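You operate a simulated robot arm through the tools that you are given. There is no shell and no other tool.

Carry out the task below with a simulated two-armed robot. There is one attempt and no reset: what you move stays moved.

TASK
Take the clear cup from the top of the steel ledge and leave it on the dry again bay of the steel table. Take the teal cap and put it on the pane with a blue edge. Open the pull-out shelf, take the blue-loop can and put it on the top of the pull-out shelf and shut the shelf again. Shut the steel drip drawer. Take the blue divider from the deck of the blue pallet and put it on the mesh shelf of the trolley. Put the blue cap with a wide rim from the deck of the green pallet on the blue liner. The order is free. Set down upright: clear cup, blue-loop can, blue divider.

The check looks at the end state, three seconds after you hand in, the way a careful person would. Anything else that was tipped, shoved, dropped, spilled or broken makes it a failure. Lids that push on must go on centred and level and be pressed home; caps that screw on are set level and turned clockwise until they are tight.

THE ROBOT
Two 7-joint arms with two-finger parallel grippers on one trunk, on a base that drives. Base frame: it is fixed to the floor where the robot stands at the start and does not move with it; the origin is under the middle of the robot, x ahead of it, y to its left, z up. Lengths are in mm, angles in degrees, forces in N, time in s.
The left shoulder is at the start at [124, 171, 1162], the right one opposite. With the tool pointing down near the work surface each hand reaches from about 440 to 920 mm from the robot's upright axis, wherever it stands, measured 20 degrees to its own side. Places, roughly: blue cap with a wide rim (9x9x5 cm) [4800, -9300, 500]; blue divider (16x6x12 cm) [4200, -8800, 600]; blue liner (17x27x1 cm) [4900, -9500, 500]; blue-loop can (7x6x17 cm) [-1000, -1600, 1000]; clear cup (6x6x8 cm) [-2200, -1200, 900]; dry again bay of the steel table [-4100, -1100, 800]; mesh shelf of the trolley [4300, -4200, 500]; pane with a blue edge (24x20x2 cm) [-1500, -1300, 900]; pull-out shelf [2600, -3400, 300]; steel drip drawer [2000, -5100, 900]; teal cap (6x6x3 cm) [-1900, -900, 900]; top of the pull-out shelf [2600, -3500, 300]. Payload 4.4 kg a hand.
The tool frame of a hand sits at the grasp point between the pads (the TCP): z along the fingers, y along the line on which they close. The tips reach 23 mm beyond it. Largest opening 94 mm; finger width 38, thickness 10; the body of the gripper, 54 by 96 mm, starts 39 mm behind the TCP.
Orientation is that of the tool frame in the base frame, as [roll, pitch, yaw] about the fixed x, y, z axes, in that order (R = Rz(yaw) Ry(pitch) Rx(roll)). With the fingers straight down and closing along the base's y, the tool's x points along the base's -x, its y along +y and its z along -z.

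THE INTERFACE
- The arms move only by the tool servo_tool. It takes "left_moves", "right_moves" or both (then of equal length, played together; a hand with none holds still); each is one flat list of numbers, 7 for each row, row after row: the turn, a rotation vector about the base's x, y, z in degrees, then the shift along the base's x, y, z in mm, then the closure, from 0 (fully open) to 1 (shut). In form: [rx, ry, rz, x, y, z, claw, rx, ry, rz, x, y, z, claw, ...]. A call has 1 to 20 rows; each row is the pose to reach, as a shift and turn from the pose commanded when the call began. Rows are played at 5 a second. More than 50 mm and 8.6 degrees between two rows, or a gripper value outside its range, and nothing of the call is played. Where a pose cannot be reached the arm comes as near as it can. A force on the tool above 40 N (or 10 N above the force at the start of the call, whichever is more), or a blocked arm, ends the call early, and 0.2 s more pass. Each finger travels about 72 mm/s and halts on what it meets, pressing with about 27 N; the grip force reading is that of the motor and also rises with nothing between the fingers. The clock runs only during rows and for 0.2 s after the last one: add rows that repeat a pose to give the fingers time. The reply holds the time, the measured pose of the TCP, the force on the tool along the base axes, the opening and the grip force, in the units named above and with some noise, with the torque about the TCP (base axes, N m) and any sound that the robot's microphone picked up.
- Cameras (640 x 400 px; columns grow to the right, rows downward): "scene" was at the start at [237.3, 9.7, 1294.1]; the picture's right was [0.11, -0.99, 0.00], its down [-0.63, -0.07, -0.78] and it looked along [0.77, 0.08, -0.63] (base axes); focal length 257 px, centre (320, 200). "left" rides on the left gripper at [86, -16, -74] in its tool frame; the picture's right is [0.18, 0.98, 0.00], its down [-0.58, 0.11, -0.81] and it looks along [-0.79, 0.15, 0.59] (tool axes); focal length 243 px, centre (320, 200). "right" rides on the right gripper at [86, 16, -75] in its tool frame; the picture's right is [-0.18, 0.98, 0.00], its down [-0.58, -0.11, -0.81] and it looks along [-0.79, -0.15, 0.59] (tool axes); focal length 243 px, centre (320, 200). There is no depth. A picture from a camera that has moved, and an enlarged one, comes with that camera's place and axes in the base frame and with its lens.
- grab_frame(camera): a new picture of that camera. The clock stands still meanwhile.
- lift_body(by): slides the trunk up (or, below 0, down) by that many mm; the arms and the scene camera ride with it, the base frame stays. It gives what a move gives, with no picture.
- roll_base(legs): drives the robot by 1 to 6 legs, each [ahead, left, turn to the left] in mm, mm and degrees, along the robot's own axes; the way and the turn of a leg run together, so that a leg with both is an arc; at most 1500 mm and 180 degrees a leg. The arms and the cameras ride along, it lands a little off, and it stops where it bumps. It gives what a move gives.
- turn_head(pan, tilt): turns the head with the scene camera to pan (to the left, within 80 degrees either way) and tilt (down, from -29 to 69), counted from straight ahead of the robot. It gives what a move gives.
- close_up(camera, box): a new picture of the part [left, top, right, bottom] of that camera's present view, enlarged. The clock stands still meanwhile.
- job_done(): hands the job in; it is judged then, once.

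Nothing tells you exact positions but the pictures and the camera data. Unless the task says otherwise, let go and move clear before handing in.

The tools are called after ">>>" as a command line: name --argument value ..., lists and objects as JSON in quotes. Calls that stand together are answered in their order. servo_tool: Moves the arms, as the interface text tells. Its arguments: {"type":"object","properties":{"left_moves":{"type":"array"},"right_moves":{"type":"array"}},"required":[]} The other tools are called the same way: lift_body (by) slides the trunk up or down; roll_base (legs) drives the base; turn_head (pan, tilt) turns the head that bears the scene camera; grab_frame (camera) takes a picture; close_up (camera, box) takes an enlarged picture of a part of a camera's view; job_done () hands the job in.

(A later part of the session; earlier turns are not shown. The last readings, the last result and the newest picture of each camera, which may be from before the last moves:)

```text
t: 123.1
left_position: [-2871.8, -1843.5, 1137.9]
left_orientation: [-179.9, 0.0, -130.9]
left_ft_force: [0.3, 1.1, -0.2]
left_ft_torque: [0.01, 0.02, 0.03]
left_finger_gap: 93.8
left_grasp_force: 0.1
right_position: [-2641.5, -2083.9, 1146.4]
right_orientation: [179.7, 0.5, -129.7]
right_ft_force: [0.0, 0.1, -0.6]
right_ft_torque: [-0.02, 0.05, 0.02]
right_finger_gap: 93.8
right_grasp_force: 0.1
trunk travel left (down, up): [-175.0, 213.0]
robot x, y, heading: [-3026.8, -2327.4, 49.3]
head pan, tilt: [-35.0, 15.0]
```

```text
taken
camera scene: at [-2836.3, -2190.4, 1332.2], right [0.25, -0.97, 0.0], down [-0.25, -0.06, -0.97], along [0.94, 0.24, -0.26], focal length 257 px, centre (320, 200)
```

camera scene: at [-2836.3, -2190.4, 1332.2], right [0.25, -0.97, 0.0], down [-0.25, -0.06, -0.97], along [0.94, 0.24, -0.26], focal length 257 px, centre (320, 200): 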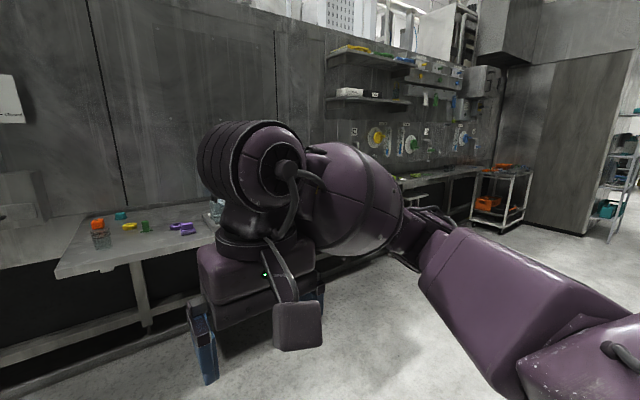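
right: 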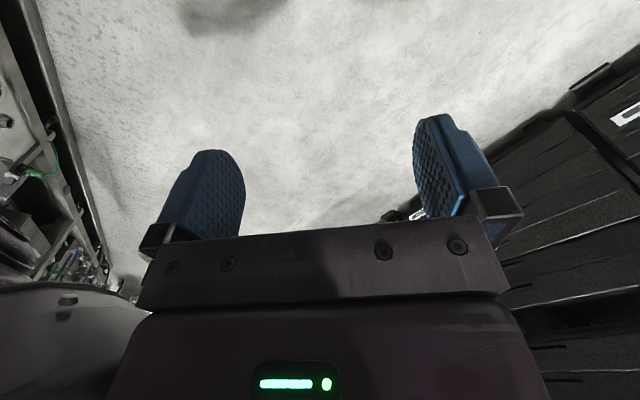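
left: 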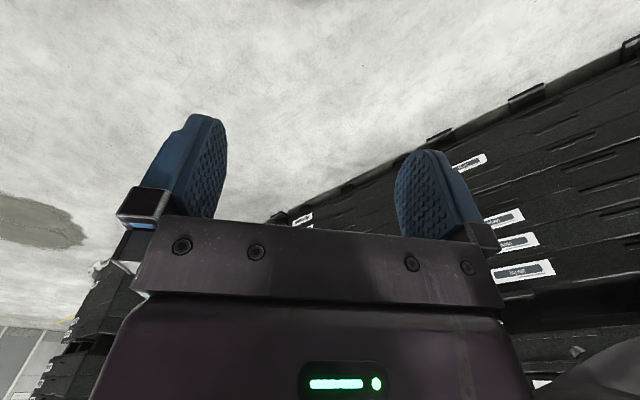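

I see the steel ledge with a cluster of small items (orange-capped bottle, teal, yellow, green, purple parts, a tray on the right). I'll zoom in.

>>> turn_head --pan 0 --tilt 25

>>> close_up --camera "scene" --box '[260, 130, 460, 255]'

>>> close_up --camera "scene" --box '[80, 20, 280, 145]'

```text
t: 124.1
left_position: [-2871.9, -1843.9, 1139.2]
left_orientation: [-180.0, 0.0, -130.8]
left_ft_force: [0.1, -0.4, 0.4]
left_ft_torque: [0.01, 0.0, -0.01]
left_finger_gap: 94.1
left_grasp_force: 0.0
right_position: [-2643.0, -2082.6, 1145.7]
right_orientation: [179.8, 0.5, -129.7]
right_ft_force: [-0.7, 0.1, 0.3]
right_ft_torque: [0.0, 0.02, 0.0]
right_finger_gap: 93.8
right_grasp_force: 0.1
trunk travel left (down, up): [-175.0, 213.0]
robot x, y, heading: [-3022.2, -2331.4, 49.3]
head pan, tilt: [0.0, 25.0]
```

```text
3.20 times, centred on (360, 192) of scene
camera zoom: at [-2866.5, -2143.8, 1316.0], right [0.76, -0.65, 0.0], down [-0.28, -0.32, -0.91], along [0.59, 0.69, -0.42], focal length 823 px, centre (192, 224)
```

zoom: 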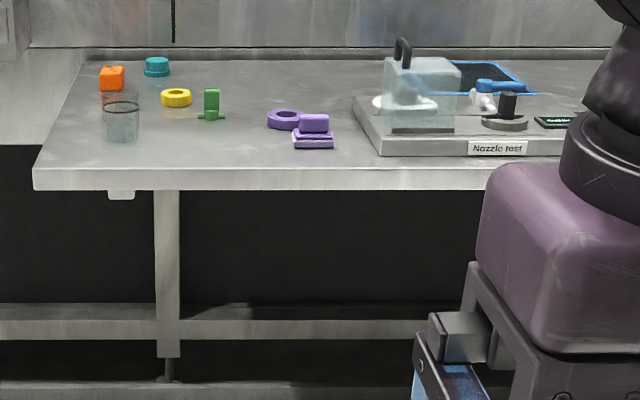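

```text
3.20 times, centred on (180, 82) of scene
camera zoom: at [-2866.5, -2143.8, 1316.0], right [0.76, -0.65, 0.0], down [-0.28, -0.32, -0.91], along [0.59, 0.69, -0.42], focal length 823 px, centre (768, 576)
```

zoom: 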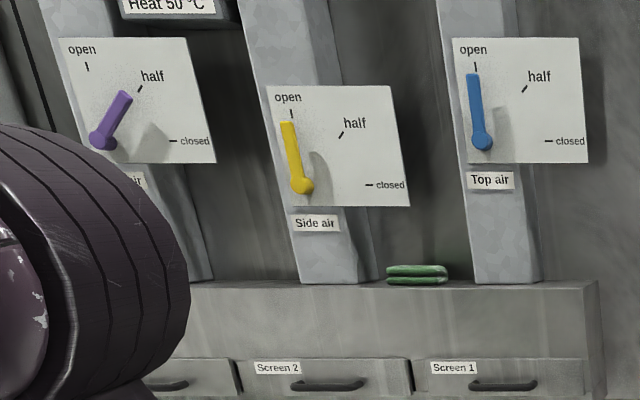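

The clear cup stands near the left end of the ledge in front of an orange cube; the teal cap is behind, and the blue-edged pane lies behind a "Nozzle test" block further right. I'll drive closer to the ledge.

>>> roll_base --legs '[[760, -80, 0]]'

>>> turn_head --pan 0 --tilt 30

>>> grab_frame --camera "scene"

>>> grab_frame --camera "left"

```text
t: 128.3
left_position: [-2317.8, -1315.9, 1137.5]
left_orientation: [-180.0, 0.0, -130.4]
left_ft_force: [0.3, -0.1, 0.5]
left_ft_torque: [0.0, 0.0, -0.01]
left_finger_gap: 94.2
left_grasp_force: 0.0
right_position: [-2089.3, -1554.4, 1145.8]
right_orientation: [179.7, 0.5, -129.4]
right_ft_force: [0.0, 0.8, 0.3]
right_ft_torque: [0.01, -0.02, -0.03]
right_finger_gap: 94.0
right_grasp_force: 0.0
trunk travel left (down, up): [-175.0, 213.0]
robot x, y, heading: [-2470.7, -1802.2, 49.7]
head pan, tilt: [0.0, 25.0]
```

```text
t: 128.9
left_position: [-2318.0, -1317.0, 1138.2]
left_orientation: [-180.0, -0.1, -130.4]
left_ft_force: [0.3, 0.5, 0.0]
left_ft_torque: [0.01, 0.03, 0.01]
left_finger_gap: 94.2
left_grasp_force: 0.0
right_position: [-2087.2, -1554.5, 1146.4]
right_orientation: [179.8, 0.5, -129.2]
right_ft_force: [-0.3, 0.0, -0.7]
right_ft_torque: [0.01, 0.01, 0.01]
right_finger_gap: 94.3
right_grasp_force: 0.1
trunk travel left (down, up): [-175.0, 213.0]
robot x, y, heading: [-2471.7, -1805.0, 49.6]
head pan, tilt: [0.0, 30.0]
```

```text
taken
camera scene: at [-2312.6, -1617.4, 1308.1], right [0.76, -0.65, 0.0], down [-0.32, -0.38, -0.87], along [0.56, 0.66, -0.5], focal length 257 px, centre (320, 200)
```

scene: 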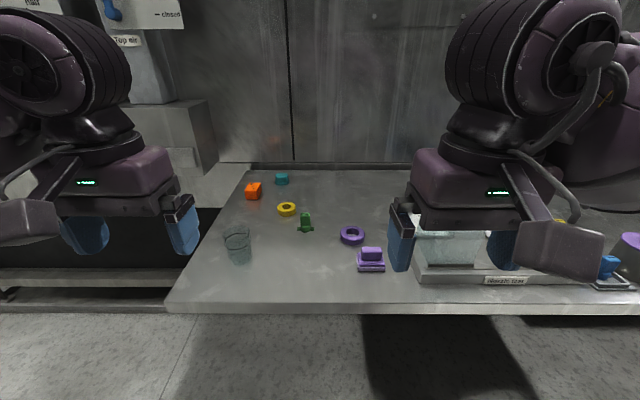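

```text
taken
camera left: at [-2362.3, -1392.2, 1211.9], right [-0.87, 0.5, 0.0], down [0.29, 0.51, 0.81], along [0.4, 0.7, -0.59], focal length 243 px, centre (320, 200)
```

left: 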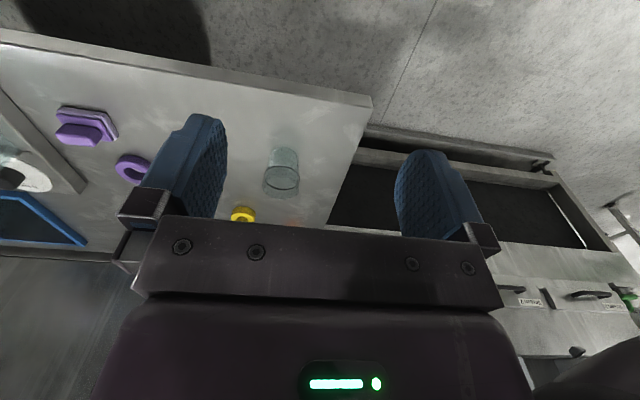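

The cup, orange cube and teal cap are all visible on the ledge. I'll zoom in for precise measurements.

>>> close_up --camera "scene" --box '[200, 160, 320, 280]'

>>> close_up --camera "scene" --box '[380, 180, 640, 320]'

>>> close_up --camera "left" --box '[220, 110, 340, 230]'

```text
3.33 times, centred on (260, 220) of scene
camera zoom: at [-2312.6, -1617.4, 1308.1], right [0.76, -0.65, 0.0], down [-0.32, -0.38, -0.87], along [0.56, 0.66, -0.5], focal length 858 px, centre (520, 133)
```

zoom: 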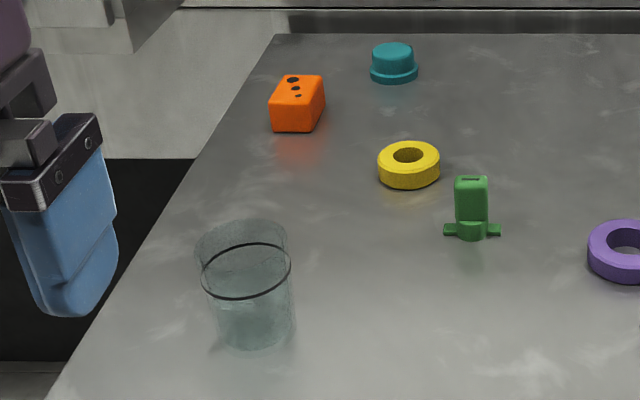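

```text
2.46 times, centred on (510, 250) of scene
camera zoom: at [-2312.6, -1617.4, 1308.1], right [0.76, -0.65, 0.0], down [-0.32, -0.38, -0.87], along [0.56, 0.66, -0.5], focal length 633 px, centre (-148, 77)
```

zoom: 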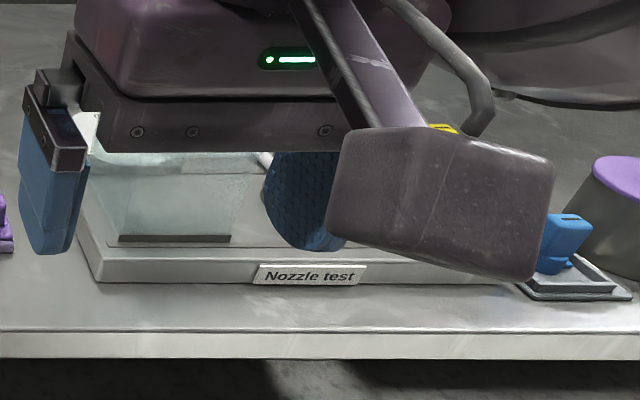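

```text
3.33 times, centred on (280, 170) of left
camera zoom: at [-2362.3, -1392.2, 1211.9], right [-0.87, 0.5, 0.0], down [0.29, 0.51, 0.81], along [0.4, 0.7, -0.59], focal length 809 px, centre (453, 300)
```

zoom: 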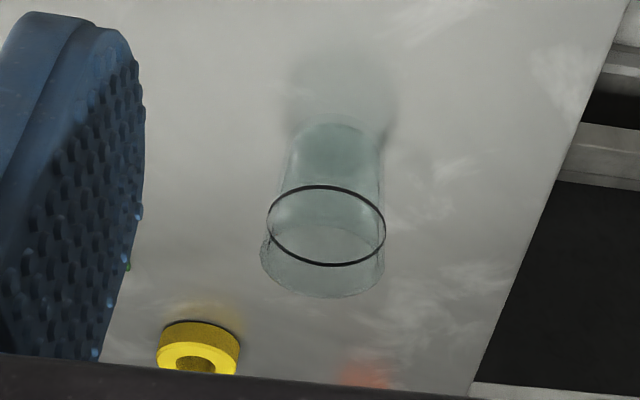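

The ledge top is at about z=900 and the cup is roughly 211 mm ahead of the left hand. I'll bring the left hand over the cup at a safe height and check with its camera.

>>> servo_tool --left_moves '[0, 0, 0, 30.4, 29.5, 0, 0, 0, 0, 0, 60.8, 59, 0, 0, 0, 0, 0, 91.2, 88.6, 0, 0, 0, 0, 0, 121.6, 118.2, 0, 0, 0, 0, 0, 152, 147.7, 0, 0, 0, 0, 0, 152, 147.7, -40, 0, 0, 0, 0, 152, 147.7, -40, 0]'

>>> grab_frame --camera "left"

>>> grab_frame --camera "scene"

```text
t: 130.5
left_position: [-2163.6, -1169.7, 1099.5]
left_orientation: [-180.0, 0.1, -130.5]
left_ft_force: [0.5, 0.0, 0.5]
left_ft_torque: [-0.03, -0.02, 0.02]
left_finger_gap: 94.1
left_grasp_force: 0.2
right_position: [-2087.1, -1555.3, 1145.6]
right_orientation: [179.7, 0.4, -129.2]
right_ft_force: [0.4, 0.2, 0.1]
right_ft_torque: [-0.01, -0.01, -0.01]
right_finger_gap: 94.0
right_grasp_force: 0.1
trunk travel left (down, up): [-175.0, 213.0]
robot x, y, heading: [-2470.6, -1802.9, 49.9]
head pan, tilt: [0.0, 30.0]
```

```text
taken
camera left: at [-2209.7, -1246.2, 1172.5], right [-0.87, 0.5, 0.0], down [0.29, 0.51, 0.81], along [0.4, 0.7, -0.59], focal length 243 px, centre (320, 200)
```

left: 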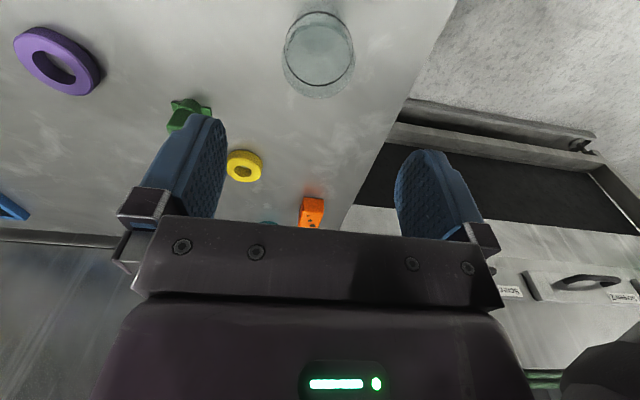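

```text
taken
camera scene: at [-2312.7, -1618.2, 1308.3], right [0.76, -0.65, 0.0], down [-0.32, -0.38, -0.87], along [0.56, 0.66, -0.5], focal length 257 px, centre (320, 200)
```

scene: 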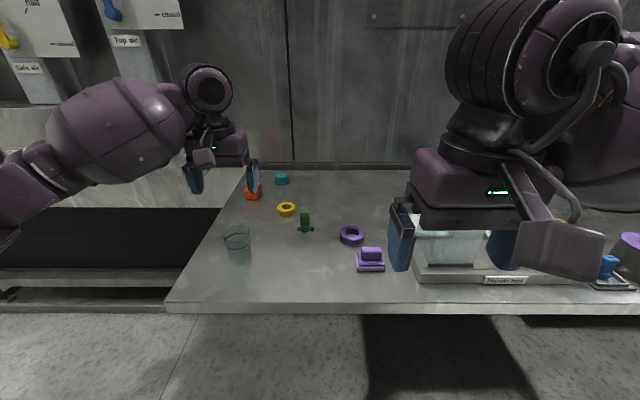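

The cup is almost under the gripper, about 10 mm further ahead. I'll move forward 10 mm, lower to just above the rim, and check again.

>>> servo_tool --left_moves '[0, 0, 0, 6, 8, -40, 0, 0, 0, 0, 6, 8, -75, 0, 0, 0, 0, 6, 8, -75, 0]'

>>> grab_frame --camera "left"

>>> close_up --camera "scene" --box '[170, 140, 310, 280]'

```text
t: 131.3
left_position: [-2160.0, -1160.6, 1024.0]
left_orientation: [-180.0, 0.0, -130.4]
left_ft_force: [0.1, 0.9, -0.4]
left_ft_torque: [0.02, 0.01, -0.03]
left_finger_gap: 94.1
left_grasp_force: 0.0
right_position: [-2087.3, -1554.6, 1147.1]
right_orientation: [179.7, 0.5, -129.3]
right_ft_force: [-0.6, 0.3, -0.9]
right_ft_torque: [-0.02, -0.03, -0.02]
right_finger_gap: 93.9
right_grasp_force: 0.1
trunk travel left (down, up): [-175.0, 213.0]
robot x, y, heading: [-2473.0, -1802.3, 49.8]
head pan, tilt: [0.0, 30.0]
```

```text
taken
camera left: at [-2204.1, -1237.4, 1097.2], right [-0.87, 0.5, 0.0], down [0.29, 0.51, 0.81], along [0.4, 0.7, -0.59], focal length 243 px, centre (320, 200)
```

left: 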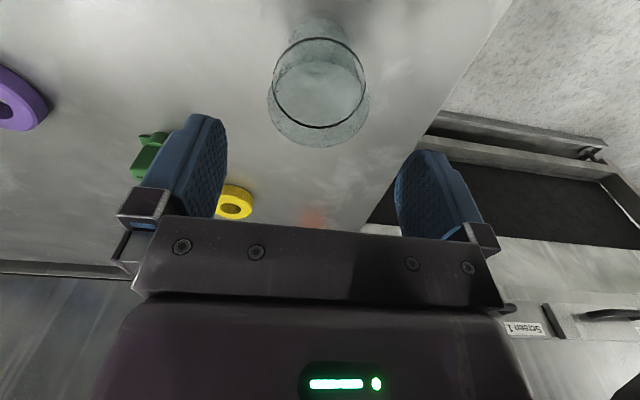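

```text
2.86 times, centred on (240, 210) of scene
camera zoom: at [-2312.7, -1617.7, 1308.2], right [0.76, -0.65, 0.0], down [-0.32, -0.38, -0.87], along [0.56, 0.66, -0.5], focal length 735 px, centre (549, 171)
```

zoom: 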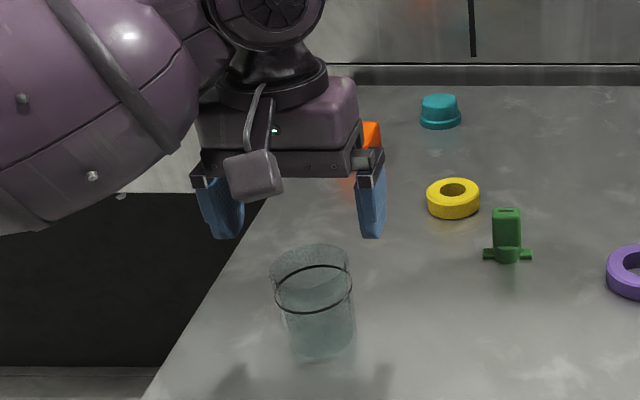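

I'll zoom in on the cup from the hand camera to refine its position relative to the fingers.

>>> close_up --camera "left" --box '[240, 0, 400, 160]'

```text
2.50 times, centred on (320, 80) of left
camera zoom: at [-2204.1, -1237.4, 1097.2], right [-0.87, 0.5, 0.0], down [0.29, 0.51, 0.81], along [0.4, 0.7, -0.59], focal length 606 px, centre (320, 500)
```

zoom: 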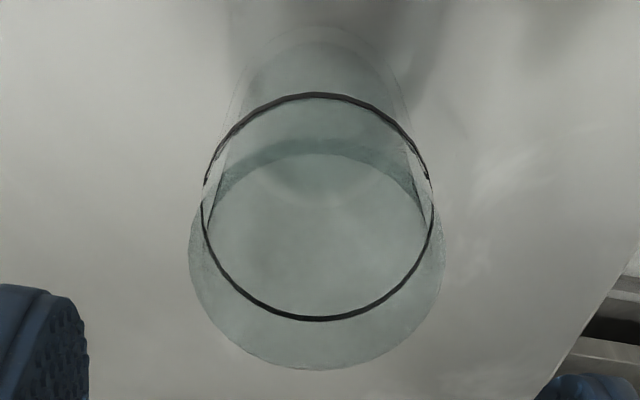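

The cup's axis is about 10 mm nearer to me and the rim is at z≈975. I'll correct, lower to z≈950 and close on the cup.

>>> servo_tool --left_moves '[0, 0, 0, -5.3, -9.3, -20, 0, 0, 0, 0, -5.3, -9.3, -48, 0, 0, 0, 0, -5.3, -9.3, -74, 0, 0, 0, 0, -5.3, -9.3, -74, 0]'

>>> grab_frame --camera "left"

>>> close_up --camera "scene" --box '[170, 140, 310, 280]'

```text
t: 132.3
left_position: [-2165.2, -1168.8, 950.2]
left_orientation: [-180.0, 0.1, -130.4]
left_ft_force: [0.5, 0.6, -0.4]
left_ft_torque: [-0.04, -0.03, -0.03]
left_finger_gap: 94.1
left_grasp_force: 0.0
right_position: [-2088.1, -1553.7, 1145.9]
right_orientation: [179.7, 0.6, -129.2]
right_ft_force: [-0.1, 0.0, 0.1]
right_ft_torque: [0.02, -0.01, 0.01]
right_finger_gap: 94.0
right_grasp_force: 0.1
trunk travel left (down, up): [-175.0, 213.0]
robot x, y, heading: [-2468.8, -1802.1, 49.6]
head pan, tilt: [0.0, 30.0]
```

```text
taken
camera left: at [-2209.5, -1245.9, 1023.6], right [-0.87, 0.5, 0.0], down [0.29, 0.51, 0.81], along [0.4, 0.7, -0.59], focal length 243 px, centre (320, 200)
```

left: 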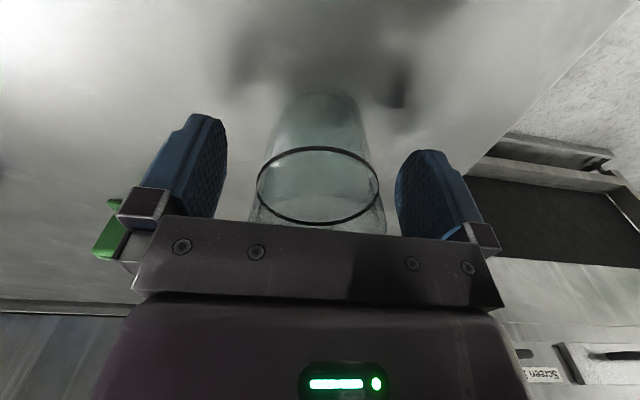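

```text
2.86 times, centred on (240, 210) of scene
camera zoom: at [-2312.8, -1617.7, 1308.2], right [0.76, -0.65, 0.0], down [-0.32, -0.38, -0.87], along [0.56, 0.66, -0.5], focal length 735 px, centre (549, 171)
```

zoom: 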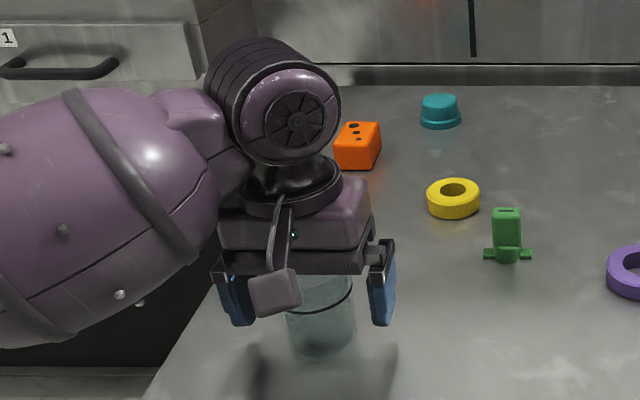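

The cup sits nicely between the fingers. Closing now.

>>> servo_tool --left_moves '[0, 0, 0, 0, 0, 0, 0.3, 0, 0, 0, 0, 0, 0, 0.5, 0, 0, 0, 0, 0, 0, 0.55, 0, 0, 0, 0, 0, 0, 0.55, 0, 0, 0, 0, 0, 0, 0.55]'

>>> grab_frame --camera "left"

```text
t: 133.5
left_position: [-2165.4, -1168.8, 950.1]
left_orientation: [-180.0, 0.0, -130.4]
left_ft_force: [0.6, -0.4, -0.6]
left_ft_torque: [0.0, -0.01, 0.02]
left_finger_gap: 56.6
left_grasp_force: 27.2
right_position: [-2087.5, -1554.2, 1145.4]
right_orientation: [179.7, 0.5, -129.4]
right_ft_force: [0.2, -0.4, 0.6]
right_ft_torque: [0.01, 0.03, 0.0]
right_finger_gap: 94.2
right_grasp_force: 0.0
trunk travel left (down, up): [-175.0, 213.0]
robot x, y, heading: [-2471.7, -1805.6, 49.8]
head pan, tilt: [0.0, 30.0]
```

```text
taken
camera left: at [-2209.4, -1245.7, 1023.4], right [-0.87, 0.5, 0.0], down [0.29, 0.51, 0.81], along [0.4, 0.7, -0.59], focal length 243 px, centre (320, 200)
```

left: 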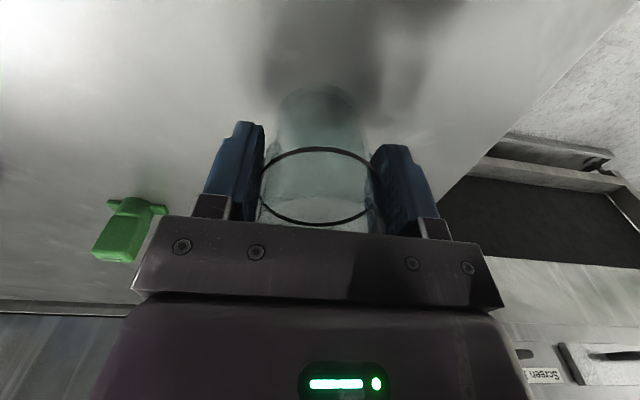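

The cup is gripped at a 56.6 mm gap. I'll lift it straight up, then draw back.

>>> servo_tool --left_moves '[0, 0, 0, 0, 0, 20, 0.55, 0, 0, 0, 0, 0, 60, 0.55, 0, 0, 0, 0, 0, 100, 0.55, 0, 0, 0, 0, 0, 140, 0.55, 0, 0, 0, 0, 0, 180, 0.55, 0, 0, 0, -26, -30.5, 185, 0.55, 0, 0, 0, -52, -61, 185, 0.55, 0, 0, 0, -78, -91.5, 185, 0.55, 0, 0, 0, -104, -122, 185, 0.55, 0, 0, 0, -130, -153, 185, 0.55, 0, 0, 0, -130, -153, 185, 0.55]'

>>> grab_frame --camera "scene"

>>> grab_frame --camera "left"

```text
t: 135.9
left_position: [-2293.7, -1320.4, 1132.3]
left_orientation: [179.9, -0.2, -130.4]
left_ft_force: [0.2, -0.5, -0.9]
left_ft_torque: [-0.02, 0.02, -0.04]
left_finger_gap: 56.7
left_grasp_force: 27.1
right_position: [-2086.9, -1553.7, 1145.8]
right_orientation: [179.7, 0.3, -129.3]
right_ft_force: [-1.0, 0.0, -0.2]
right_ft_torque: [0.01, -0.01, -0.01]
right_finger_gap: 94.0
right_grasp_force: 0.0
trunk travel left (down, up): [-175.0, 213.0]
robot x, y, heading: [-2469.6, -1808.0, 49.5]
head pan, tilt: [0.0, 30.0]
```

```text
taken
camera scene: at [-2312.1, -1616.9, 1307.8], right [0.76, -0.65, 0.0], down [-0.32, -0.38, -0.87], along [0.56, 0.66, -0.5], focal length 257 px, centre (320, 200)
```

scene: 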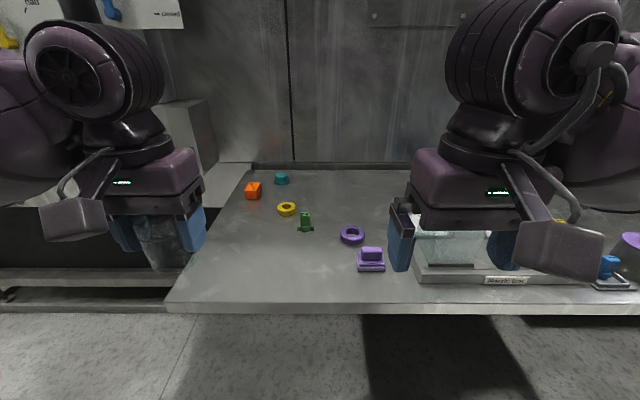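

```text
taken
camera left: at [-2338.2, -1397.4, 1206.1], right [-0.87, 0.5, 0.0], down [0.3, 0.51, 0.81], along [0.4, 0.7, -0.59], focal length 243 px, centre (320, 200)
```

left: 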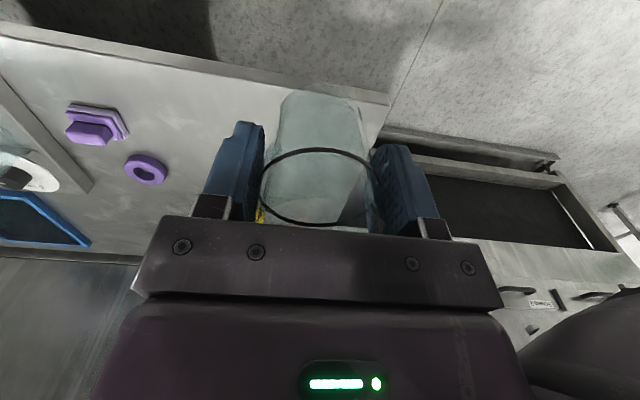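

The cup is secure in the left hand. Next I'll get the teal cap with the right hand; I'll pull the left hand back slightly and drive closer to the ledge.

>>> servo_tool --left_moves '[0, 0, 0, -24, -32, 0, 0.55, 0, 0, 0, -24, -32, 0, 0.55]'

>>> roll_base --legs '[[180, 110, 0]]'

>>> turn_head --pan -10 --tilt 30

>>> grab_frame --camera "scene"

```text
t: 136.5
left_position: [-2318.3, -1352.6, 1131.9]
left_orientation: [180.0, 0.0, -130.4]
left_ft_force: [0.3, 0.0, -1.3]
left_ft_torque: [0.0, 0.0, -0.01]
left_finger_gap: 56.7
left_grasp_force: 26.7
right_position: [-2086.2, -1553.2, 1145.6]
right_orientation: [179.7, 0.5, -129.3]
right_ft_force: [0.5, 0.1, 0.1]
right_ft_torque: [-0.03, 0.0, -0.01]
right_finger_gap: 94.5
right_grasp_force: 0.1
trunk travel left (down, up): [-175.0, 213.0]
robot x, y, heading: [-2465.3, -1804.8, 49.3]
head pan, tilt: [0.0, 30.0]
```

```text
t: 138.2
left_position: [-2285.6, -1143.7, 1132.3]
left_orientation: [-179.9, -0.1, -130.4]
left_ft_force: [-0.2, 0.1, -0.4]
left_ft_torque: [-0.03, 0.01, -0.02]
left_finger_gap: 56.7
left_grasp_force: 26.8
right_position: [-2055.4, -1346.2, 1145.9]
right_orientation: [179.6, 0.7, -129.3]
right_ft_force: [0.2, -0.2, 1.5]
right_ft_torque: [0.0, -0.02, 0.01]
right_finger_gap: 93.7
right_grasp_force: 0.0
trunk travel left (down, up): [-175.0, 213.0]
robot x, y, heading: [-2434.5, -1594.6, 49.7]
head pan, tilt: [0.0, 30.0]
```

```text
t: 138.9
left_position: [-2286.7, -1145.0, 1132.2]
left_orientation: [179.9, 0.1, -130.4]
left_ft_force: [0.5, -0.1, -0.5]
left_ft_torque: [-0.03, -0.01, -0.02]
left_finger_gap: 56.7
left_grasp_force: 27.5
right_position: [-2054.6, -1346.1, 1146.1]
right_orientation: [179.7, 0.5, -129.3]
right_ft_force: [-0.3, -0.6, 0.0]
right_ft_torque: [0.03, -0.01, -0.01]
right_finger_gap: 94.1
right_grasp_force: 0.0
trunk travel left (down, up): [-175.0, 213.0]
robot x, y, heading: [-2438.9, -1595.1, 49.5]
head pan, tilt: [-10.0, 30.0]
```

```text
taken
camera scene: at [-2269.2, -1420.9, 1308.1], right [0.64, -0.77, 0.0], down [-0.39, -0.32, -0.87], along [0.67, 0.55, -0.5], focal length 257 px, centre (320, 200)
```

scene: 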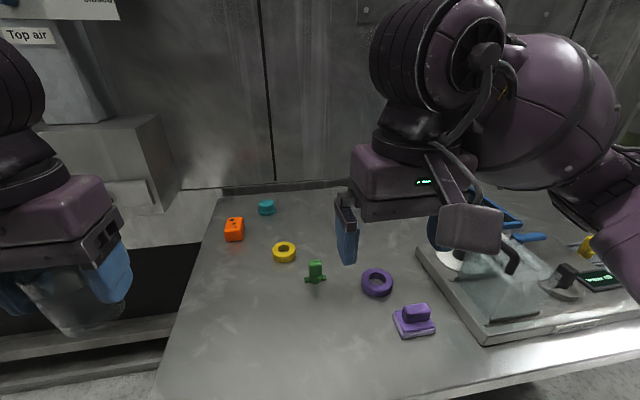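

Good. Another 70 mm forward to bring the teal cap within the right hand's reach.

>>> roll_base --legs '[[75, 0, 0]]'

>>> grab_frame --camera "scene"

>>> close_up --camera "scene" --box '[210, 180, 330, 300]'

>>> grab_frame --camera "right"

```text
t: 139.9
left_position: [-2238.2, -1089.2, 1132.1]
left_orientation: [-179.9, -0.1, -130.5]
left_ft_force: [1.0, 0.3, -1.1]
left_ft_torque: [-0.03, -0.01, 0.01]
left_finger_gap: 56.4
left_grasp_force: 26.7
right_position: [-2007.0, -1288.7, 1145.6]
right_orientation: [179.7, 0.5, -129.3]
right_ft_force: [-0.2, -0.2, 0.1]
right_ft_torque: [-0.03, 0.02, -0.01]
right_finger_gap: 94.1
right_grasp_force: 0.1
trunk travel left (down, up): [-175.0, 213.0]
robot x, y, heading: [-2387.4, -1539.2, 49.4]
head pan, tilt: [-10.0, 30.0]
```

```text
taken
camera scene: at [-2220.7, -1364.0, 1307.9], right [0.64, -0.77, 0.0], down [-0.39, -0.32, -0.87], along [0.67, 0.55, -0.5], focal length 257 px, centre (320, 200)
```

scene: 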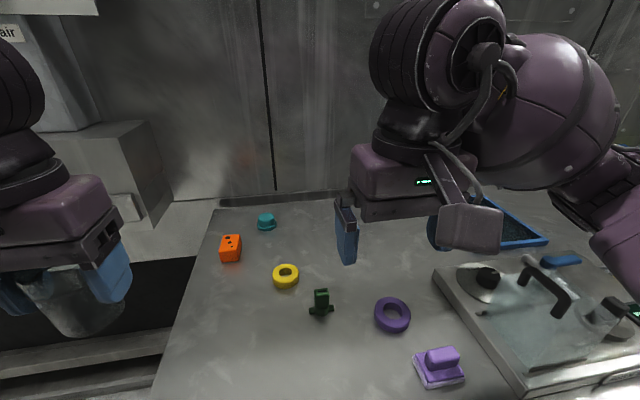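

```text
3.33 times, centred on (270, 240) of scene
camera zoom: at [-2220.7, -1364.0, 1307.9], right [0.64, -0.77, 0.0], down [-0.39, -0.32, -0.87], along [0.67, 0.55, -0.5], focal length 858 px, centre (487, 67)
```

zoom: 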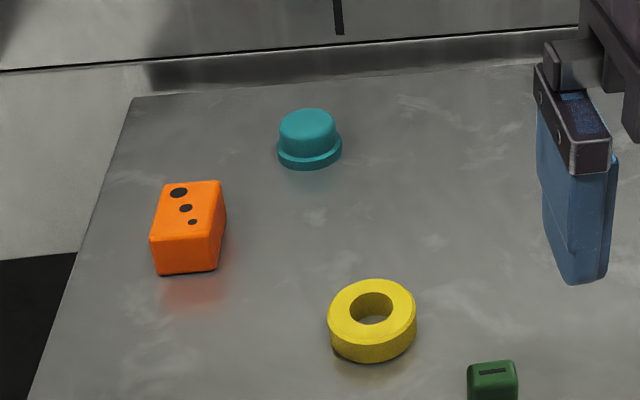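

```text
taken
camera right: at [-2074.1, -1348.1, 1219.3], right [-0.64, 0.76, 0.01], down [0.45, 0.37, 0.81], along [0.62, 0.52, -0.59], focal length 243 px, centre (320, 200)
```

right: 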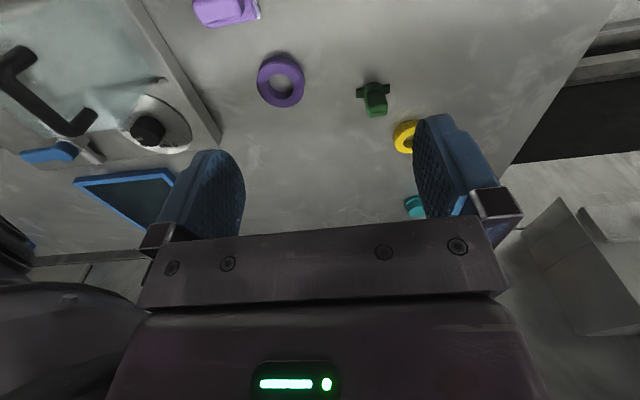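

The teal cap is at about (-1872, -889), within reach. I'll move the right hand over it at height and look with its camera.

>>> servo_tool --right_moves '[0, 0, 0, 13.5, 40, 0, 0, 0, 0, 0, 27, 80, 0, 0, 0, 0, 0, 40.5, 120, 0, 0, 0, 0, 0, 54, 160, 0, 0, 0, 0, 0, 67.5, 200, 0, 0, 0, 0, 0, 81, 240, 0, 0, 0, 0, 0, 94.5, 280, 0, 0, 0, 0, 0, 108, 320, 0, 0, 0, 0, 0, 121.5, 360, 0, 0, 0, 0, 0, 135, 400, 0, 0, 0, 0, 0, 135, 400, -40, 0, 0, 0, 0, 135, 400, -80, 0, 0, 0, 0, 135, 400, -80, 0]'

>>> grab_frame --camera "right"

>>> grab_frame --camera "scene"

```text
t: 142.7
left_position: [-2236.9, -1089.9, 1133.0]
left_orientation: [179.9, 0.1, -130.6]
left_ft_force: [0.0, -0.2, -0.8]
left_ft_torque: [0.01, -0.01, 0.01]
left_finger_gap: 56.4
left_grasp_force: 27.3
right_position: [-1872.4, -895.5, 1067.1]
right_orientation: [179.8, 0.6, -129.3]
right_ft_force: [0.3, 0.3, 0.6]
right_ft_torque: [0.03, 0.03, 0.02]
right_finger_gap: 94.1
right_grasp_force: 0.0
right hand out of reach, approached as far as the arm can: row 10, 11, 12, 13
trunk travel left (down, up): [-175.0, 213.0]
robot x, y, heading: [-2387.1, -1536.4, 49.8]
head pan, tilt: [-10.0, 30.0]
```

```text
taken
camera right: at [-1940.4, -953.3, 1139.7], right [-0.64, 0.77, 0.01], down [0.45, 0.37, 0.81], along [0.62, 0.53, -0.58], focal length 243 px, centre (320, 200)
```

right: 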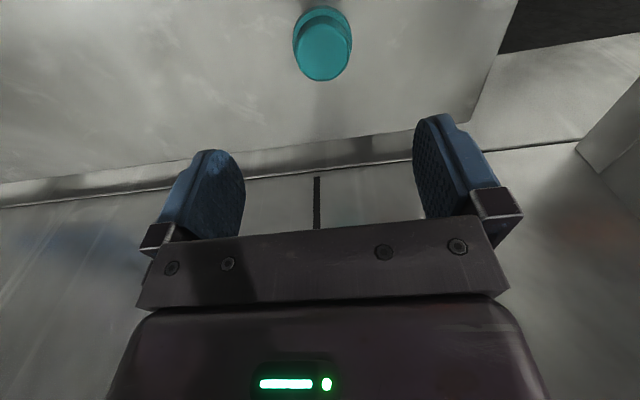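

```text
taken
camera scene: at [-2220.7, -1365.8, 1308.3], right [0.64, -0.77, 0.0], down [-0.39, -0.32, -0.87], along [0.67, 0.55, -0.5], focal length 257 px, centre (320, 200)
```

scene: 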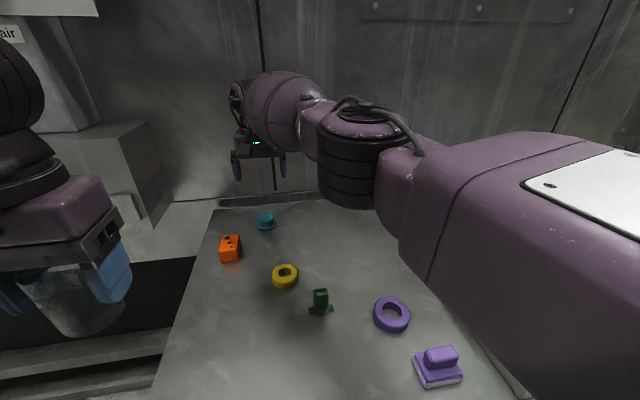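

The right hand is essentially above the cap. Lowering it to just above the cap's top and re-checking.

>>> servo_tool --right_moves '[0, 0, 0, 0, 0, -40, 0, 0, 0, 0, 0, 0, -75, 0, 0, 0, 0, 0, 0, -100, 0, 0, 0, 0, 0, 0, -100, 0]'

>>> grab_frame --camera "right"

>>> close_up --camera "scene" --box '[210, 140, 330, 260]'

```text
t: 143.7
left_position: [-2238.4, -1089.6, 1133.3]
left_orientation: [-179.9, 0.1, -130.5]
left_ft_force: [-0.9, 0.5, 0.3]
left_ft_torque: [0.0, 0.02, -0.01]
left_finger_gap: 56.9
left_grasp_force: 26.7
right_position: [-1874.1, -895.5, 965.6]
right_orientation: [179.8, 0.6, -129.3]
right_ft_force: [0.5, 0.6, -0.1]
right_ft_torque: [0.0, 0.03, 0.03]
right_finger_gap: 94.2
right_grasp_force: 0.1
trunk travel left (down, up): [-175.0, 213.0]
robot x, y, heading: [-2390.8, -1536.5, 49.8]
head pan, tilt: [-10.0, 30.0]
```

```text
taken
camera right: at [-1940.8, -953.2, 1039.7], right [-0.64, 0.77, 0.01], down [0.45, 0.37, 0.81], along [0.62, 0.53, -0.58], focal length 243 px, centre (320, 200)
```

right: 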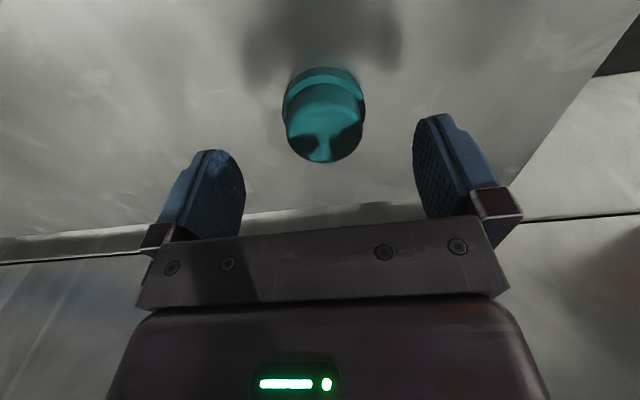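

```text
3.33 times, centred on (270, 200) of scene
camera zoom: at [-2221.3, -1365.0, 1308.2], right [0.64, -0.77, 0.0], down [-0.39, -0.32, -0.87], along [0.67, 0.55, -0.5], focal length 858 px, centre (487, 200)
```

zoom: 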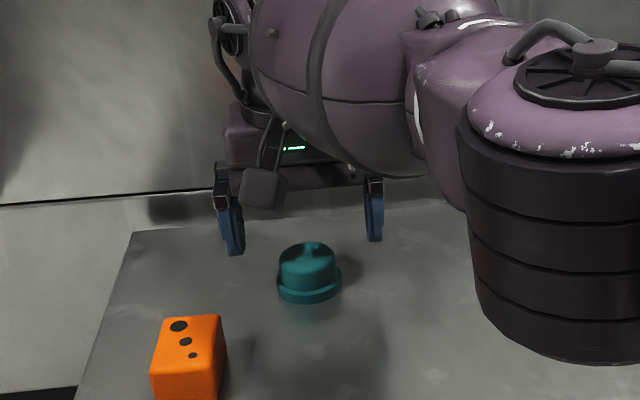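

The cap is centred within a few mm. Lowering and closing on it.

>>> servo_tool --right_moves '[0, 0, 0, 1.4, 4.7, -20, 0, 0, 0, 0, 1.4, 4.7, -35.5, 0, 0, 0, 0, 1.4, 4.7, -35.5, 0, 0, 0, 0, 1.4, 4.7, -35.5, 0.3, 0, 0, 0, 1.4, 4.7, -35.5, 0.6, 0, 0, 0, 1.4, 4.7, -35.5, 0.6, 0, 0, 0, 1.4, 4.7, -35.5, 0.6]'

>>> grab_frame --camera "right"

>>> close_up --camera "scene" --box '[210, 140, 330, 260]'

```text
t: 145.3
left_position: [-2237.6, -1088.8, 1132.4]
left_orientation: [-180.0, 0.0, -130.6]
left_ft_force: [0.1, 0.3, -0.2]
left_ft_torque: [0.01, 0.01, -0.02]
left_finger_gap: 56.7
left_grasp_force: 26.9
right_position: [-1876.1, -897.2, 933.0]
right_orientation: [179.7, 0.5, -129.3]
right_ft_force: [0.2, -0.3, 0.2]
right_ft_torque: [0.01, 0.01, -0.01]
right_finger_gap: 49.9
right_grasp_force: 27.4
right hand out of reach, approached as far as the arm can: row 1, 2, 3, 4, 5, 6, 7
trunk travel left (down, up): [-175.0, 213.0]
robot x, y, heading: [-2386.3, -1538.8, 49.8]
head pan, tilt: [-10.0, 30.0]
```

```text
taken
camera right: at [-1944.4, -955.3, 1005.6], right [-0.64, 0.76, 0.01], down [0.45, 0.37, 0.81], along [0.62, 0.53, -0.59], focal length 243 px, centre (320, 200)
```

right: 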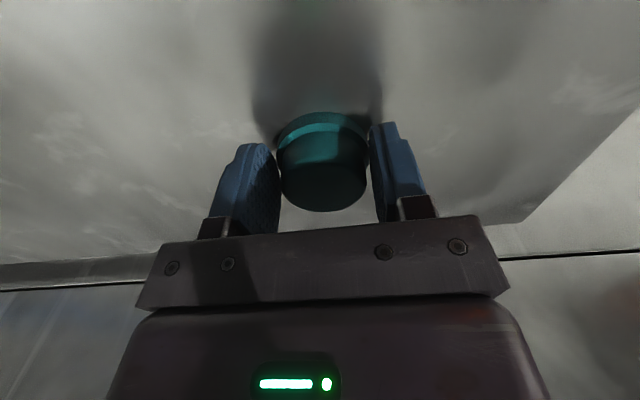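

```text
3.33 times, centred on (270, 200) of scene
camera zoom: at [-2221.3, -1364.5, 1308.0], right [0.64, -0.77, 0.0], down [-0.39, -0.32, -0.87], along [0.67, 0.55, -0.5], focal length 858 px, centre (487, 200)
```

zoom: 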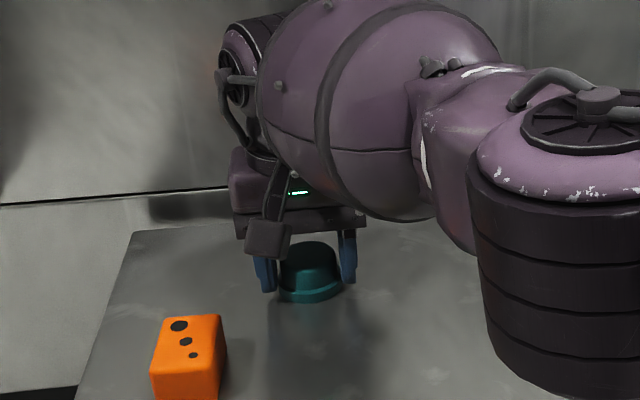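

Gripped at a 50 mm gap on the cap's top part. Lifting it and drawing the hand back.

>>> servo_tool --right_moves '[0, 0, 0, -2, -6, 20, 0.6, 0, 0, 0, -15, -25, 50, 0.6, 0, 0, 0, -40, -55, 80, 0.6, 0, 0, 0, -65, -90, 110, 0.6, 0, 0, 0, -65, -90, 110, 0.6]'

>>> grab_frame --camera "right"

>>> grab_frame --camera "scene"

```text
refused: row 4 steps farther than a row can; nothing moved
```

```text
taken
camera right: at [-1944.4, -955.3, 1005.6], right [-0.64, 0.76, 0.01], down [0.45, 0.37, 0.81], along [0.62, 0.53, -0.59], focal length 243 px, centre (320, 200)
```

right: 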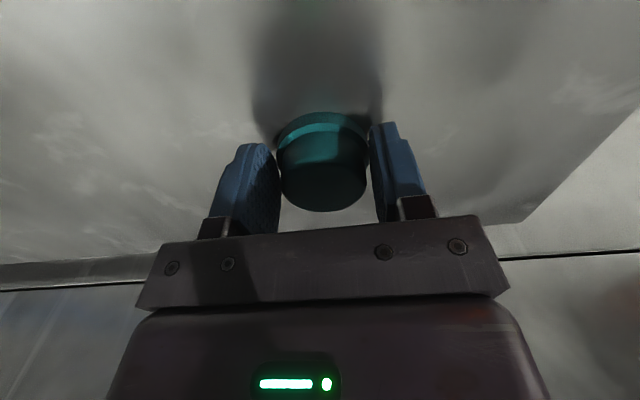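

```text
taken
camera scene: at [-2221.3, -1364.5, 1308.0], right [0.64, -0.77, 0.0], down [-0.39, -0.32, -0.87], along [0.67, 0.55, -0.5], focal length 257 px, centre (320, 200)
```

scene: 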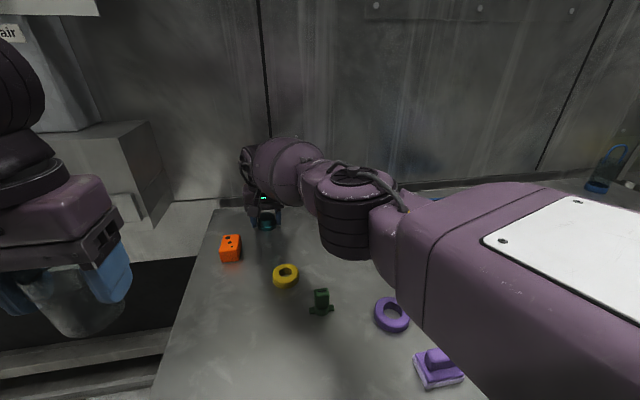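

The previous call was refused for too large a step; I'll repeat with smaller steps.

>>> servo_tool --right_moves '[0, 0, 0, -2, -5, 25, 0.6, 0, 0, 0, -10, -16, 55, 0.6, 0, 0, 0, -25, -35, 80, 0.6, 0, 0, 0, -45, -60, 105, 0.6, 0, 0, 0, -65, -90, 120, 0.6, 0, 0, 0, -65, -90, 120, 0.6]'

>>> grab_frame --camera "right"

>>> grab_frame --camera "scene"

```text
t: 146.7
left_position: [-2236.9, -1088.3, 1132.8]
left_orientation: [179.9, 0.0, -130.6]
left_ft_force: [-0.3, 0.1, 0.5]
left_ft_torque: [0.0, 0.03, 0.03]
left_finger_gap: 56.8
left_grasp_force: 26.9
right_position: [-1940.6, -987.8, 1050.7]
right_orientation: [179.8, 0.4, -129.3]
right_ft_force: [-0.3, -0.1, -1.1]
right_ft_torque: [0.0, 0.0, -0.01]
right_finger_gap: 50.1
right_grasp_force: 27.2
trunk travel left (down, up): [-175.0, 213.0]
robot x, y, heading: [-2388.2, -1538.1, 49.4]
head pan, tilt: [-10.0, 30.0]
```

```text
taken
camera right: at [-2008.5, -1045.3, 1124.5], right [-0.64, 0.77, 0.01], down [0.45, 0.37, 0.81], along [0.62, 0.52, -0.59], focal length 243 px, centre (320, 200)
```

right: 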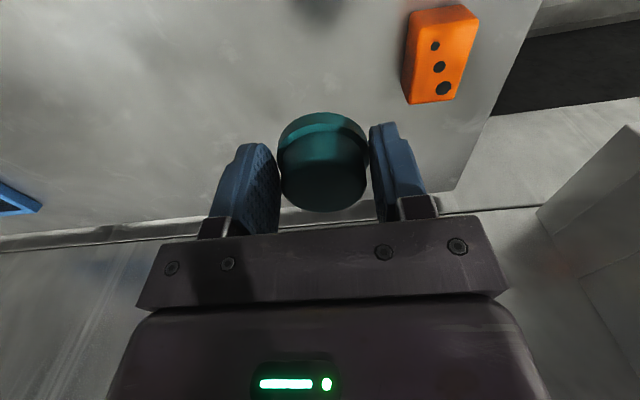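

```text
taken
camera scene: at [-2221.0, -1364.0, 1307.8], right [0.64, -0.77, 0.0], down [-0.39, -0.32, -0.87], along [0.67, 0.55, -0.5], focal length 257 px, centre (320, 200)
```

scene: 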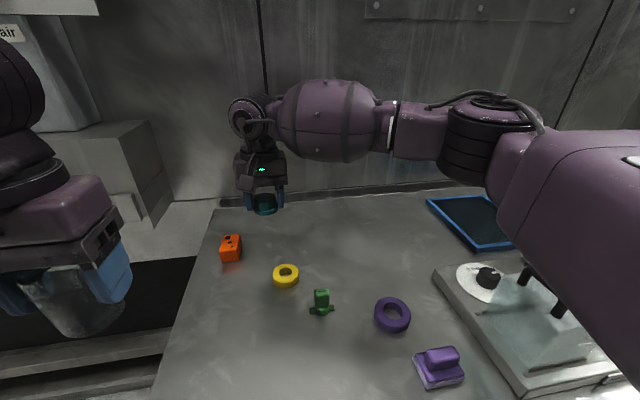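

The cap is held, and the pane (dark with blue frame) lies at about (-1484, -1330) beyond the Nozzle-test block. I'll retract the right hand, back off slightly, shift right and come forward again.

>>> servo_tool --right_moves '[0, 0, 0, -5, -38.9, 13, 0.6, 0, 0, 0, -10, -77.8, 26, 0.6, 0, 0, 0, -15, -116.7, 39, 0.6, 0, 0, 0, -20, -155.6, 52, 0.6, 0, 0, 0, -25, -194.5, 65, 0.6, 0, 0, 0, -30, -233.4, 78, 0.6, 0, 0, 0, -34.8, -272.3, 91, 0.6, 0, 0, 0, -34.8, -272.3, 91, 0.6]'

>>> roll_base --legs '[[-150, -100, 0], [0, -270, 0]]'

>>> turn_head --pan -10 --tilt 30

>>> grab_frame --camera "scene"

>>> grab_frame --camera "right"

```text
t: 148.5
left_position: [-2237.9, -1088.1, 1132.8]
left_orientation: [-180.0, 0.1, -130.5]
left_ft_force: [0.2, 0.1, -1.1]
left_ft_torque: [-0.03, -0.02, 0.0]
left_finger_gap: 56.7
left_grasp_force: 26.6
right_position: [-1976.9, -1260.3, 1141.6]
right_orientation: [179.7, 0.4, -129.3]
right_ft_force: [-0.3, 1.0, -0.5]
right_ft_torque: [-0.01, 0.02, 0.02]
right_finger_gap: 49.9
right_grasp_force: 27.3
trunk travel left (down, up): [-175.0, 213.0]
robot x, y, heading: [-2386.9, -1543.5, 49.6]
head pan, tilt: [-10.0, 30.0]
```

```text
t: 152.6
left_position: [-2053.8, -1441.1, 1132.6]
left_orientation: [180.0, 0.0, -130.5]
left_ft_force: [0.1, -0.3, 0.0]
left_ft_torque: [0.01, 0.03, 0.01]
left_finger_gap: 56.4
left_grasp_force: 26.8
right_position: [-1793.7, -1612.5, 1142.4]
right_orientation: [179.7, 0.5, -129.4]
right_ft_force: [0.8, 0.0, -1.6]
right_ft_torque: [0.0, 0.03, -0.01]
right_finger_gap: 49.9
right_grasp_force: 27.1
trunk travel left (down, up): [-175.0, 213.0]
robot x, y, heading: [-2206.4, -1892.5, 49.7]
head pan, tilt: [-10.0, 30.0]
```

```text
t: 153.2
left_position: [-2054.7, -1441.8, 1133.1]
left_orientation: [180.0, 0.0, -130.5]
left_ft_force: [-0.2, 0.5, 0.6]
left_ft_torque: [0.04, 0.0, -0.02]
left_finger_gap: 56.7
left_grasp_force: 26.8
right_position: [-1794.2, -1612.0, 1142.5]
right_orientation: [179.7, 0.5, -129.4]
right_ft_force: [0.6, -0.2, -0.3]
right_ft_torque: [-0.02, 0.01, 0.04]
right_finger_gap: 49.9
right_grasp_force: 26.3
trunk travel left (down, up): [-175.0, 213.0]
robot x, y, heading: [-2206.5, -1892.7, 49.4]
head pan, tilt: [-10.0, 30.0]
```

```text
taken
camera scene: at [-2038.1, -1717.0, 1308.0], right [0.64, -0.77, 0.0], down [-0.39, -0.32, -0.87], along [0.67, 0.55, -0.5], focal length 257 px, centre (320, 200)
```

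scene: 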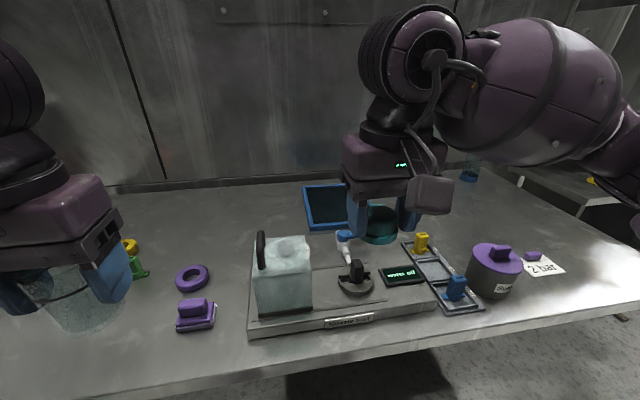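

```text
taken
camera right: at [-1862.0, -1670.6, 1216.5], right [-0.64, 0.77, 0.01], down [0.45, 0.37, 0.81], along [0.62, 0.52, -0.59], focal length 243 px, centre (320, 200)
```

right: 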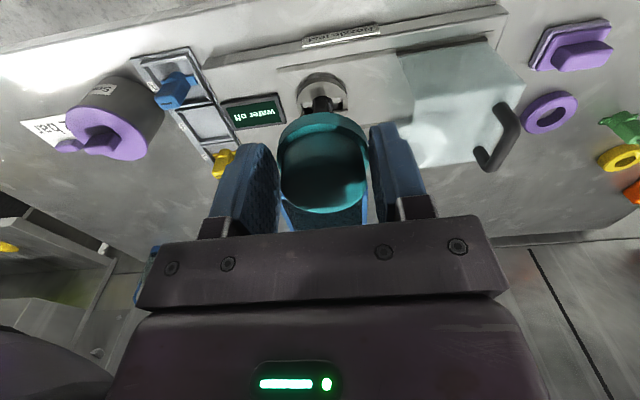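

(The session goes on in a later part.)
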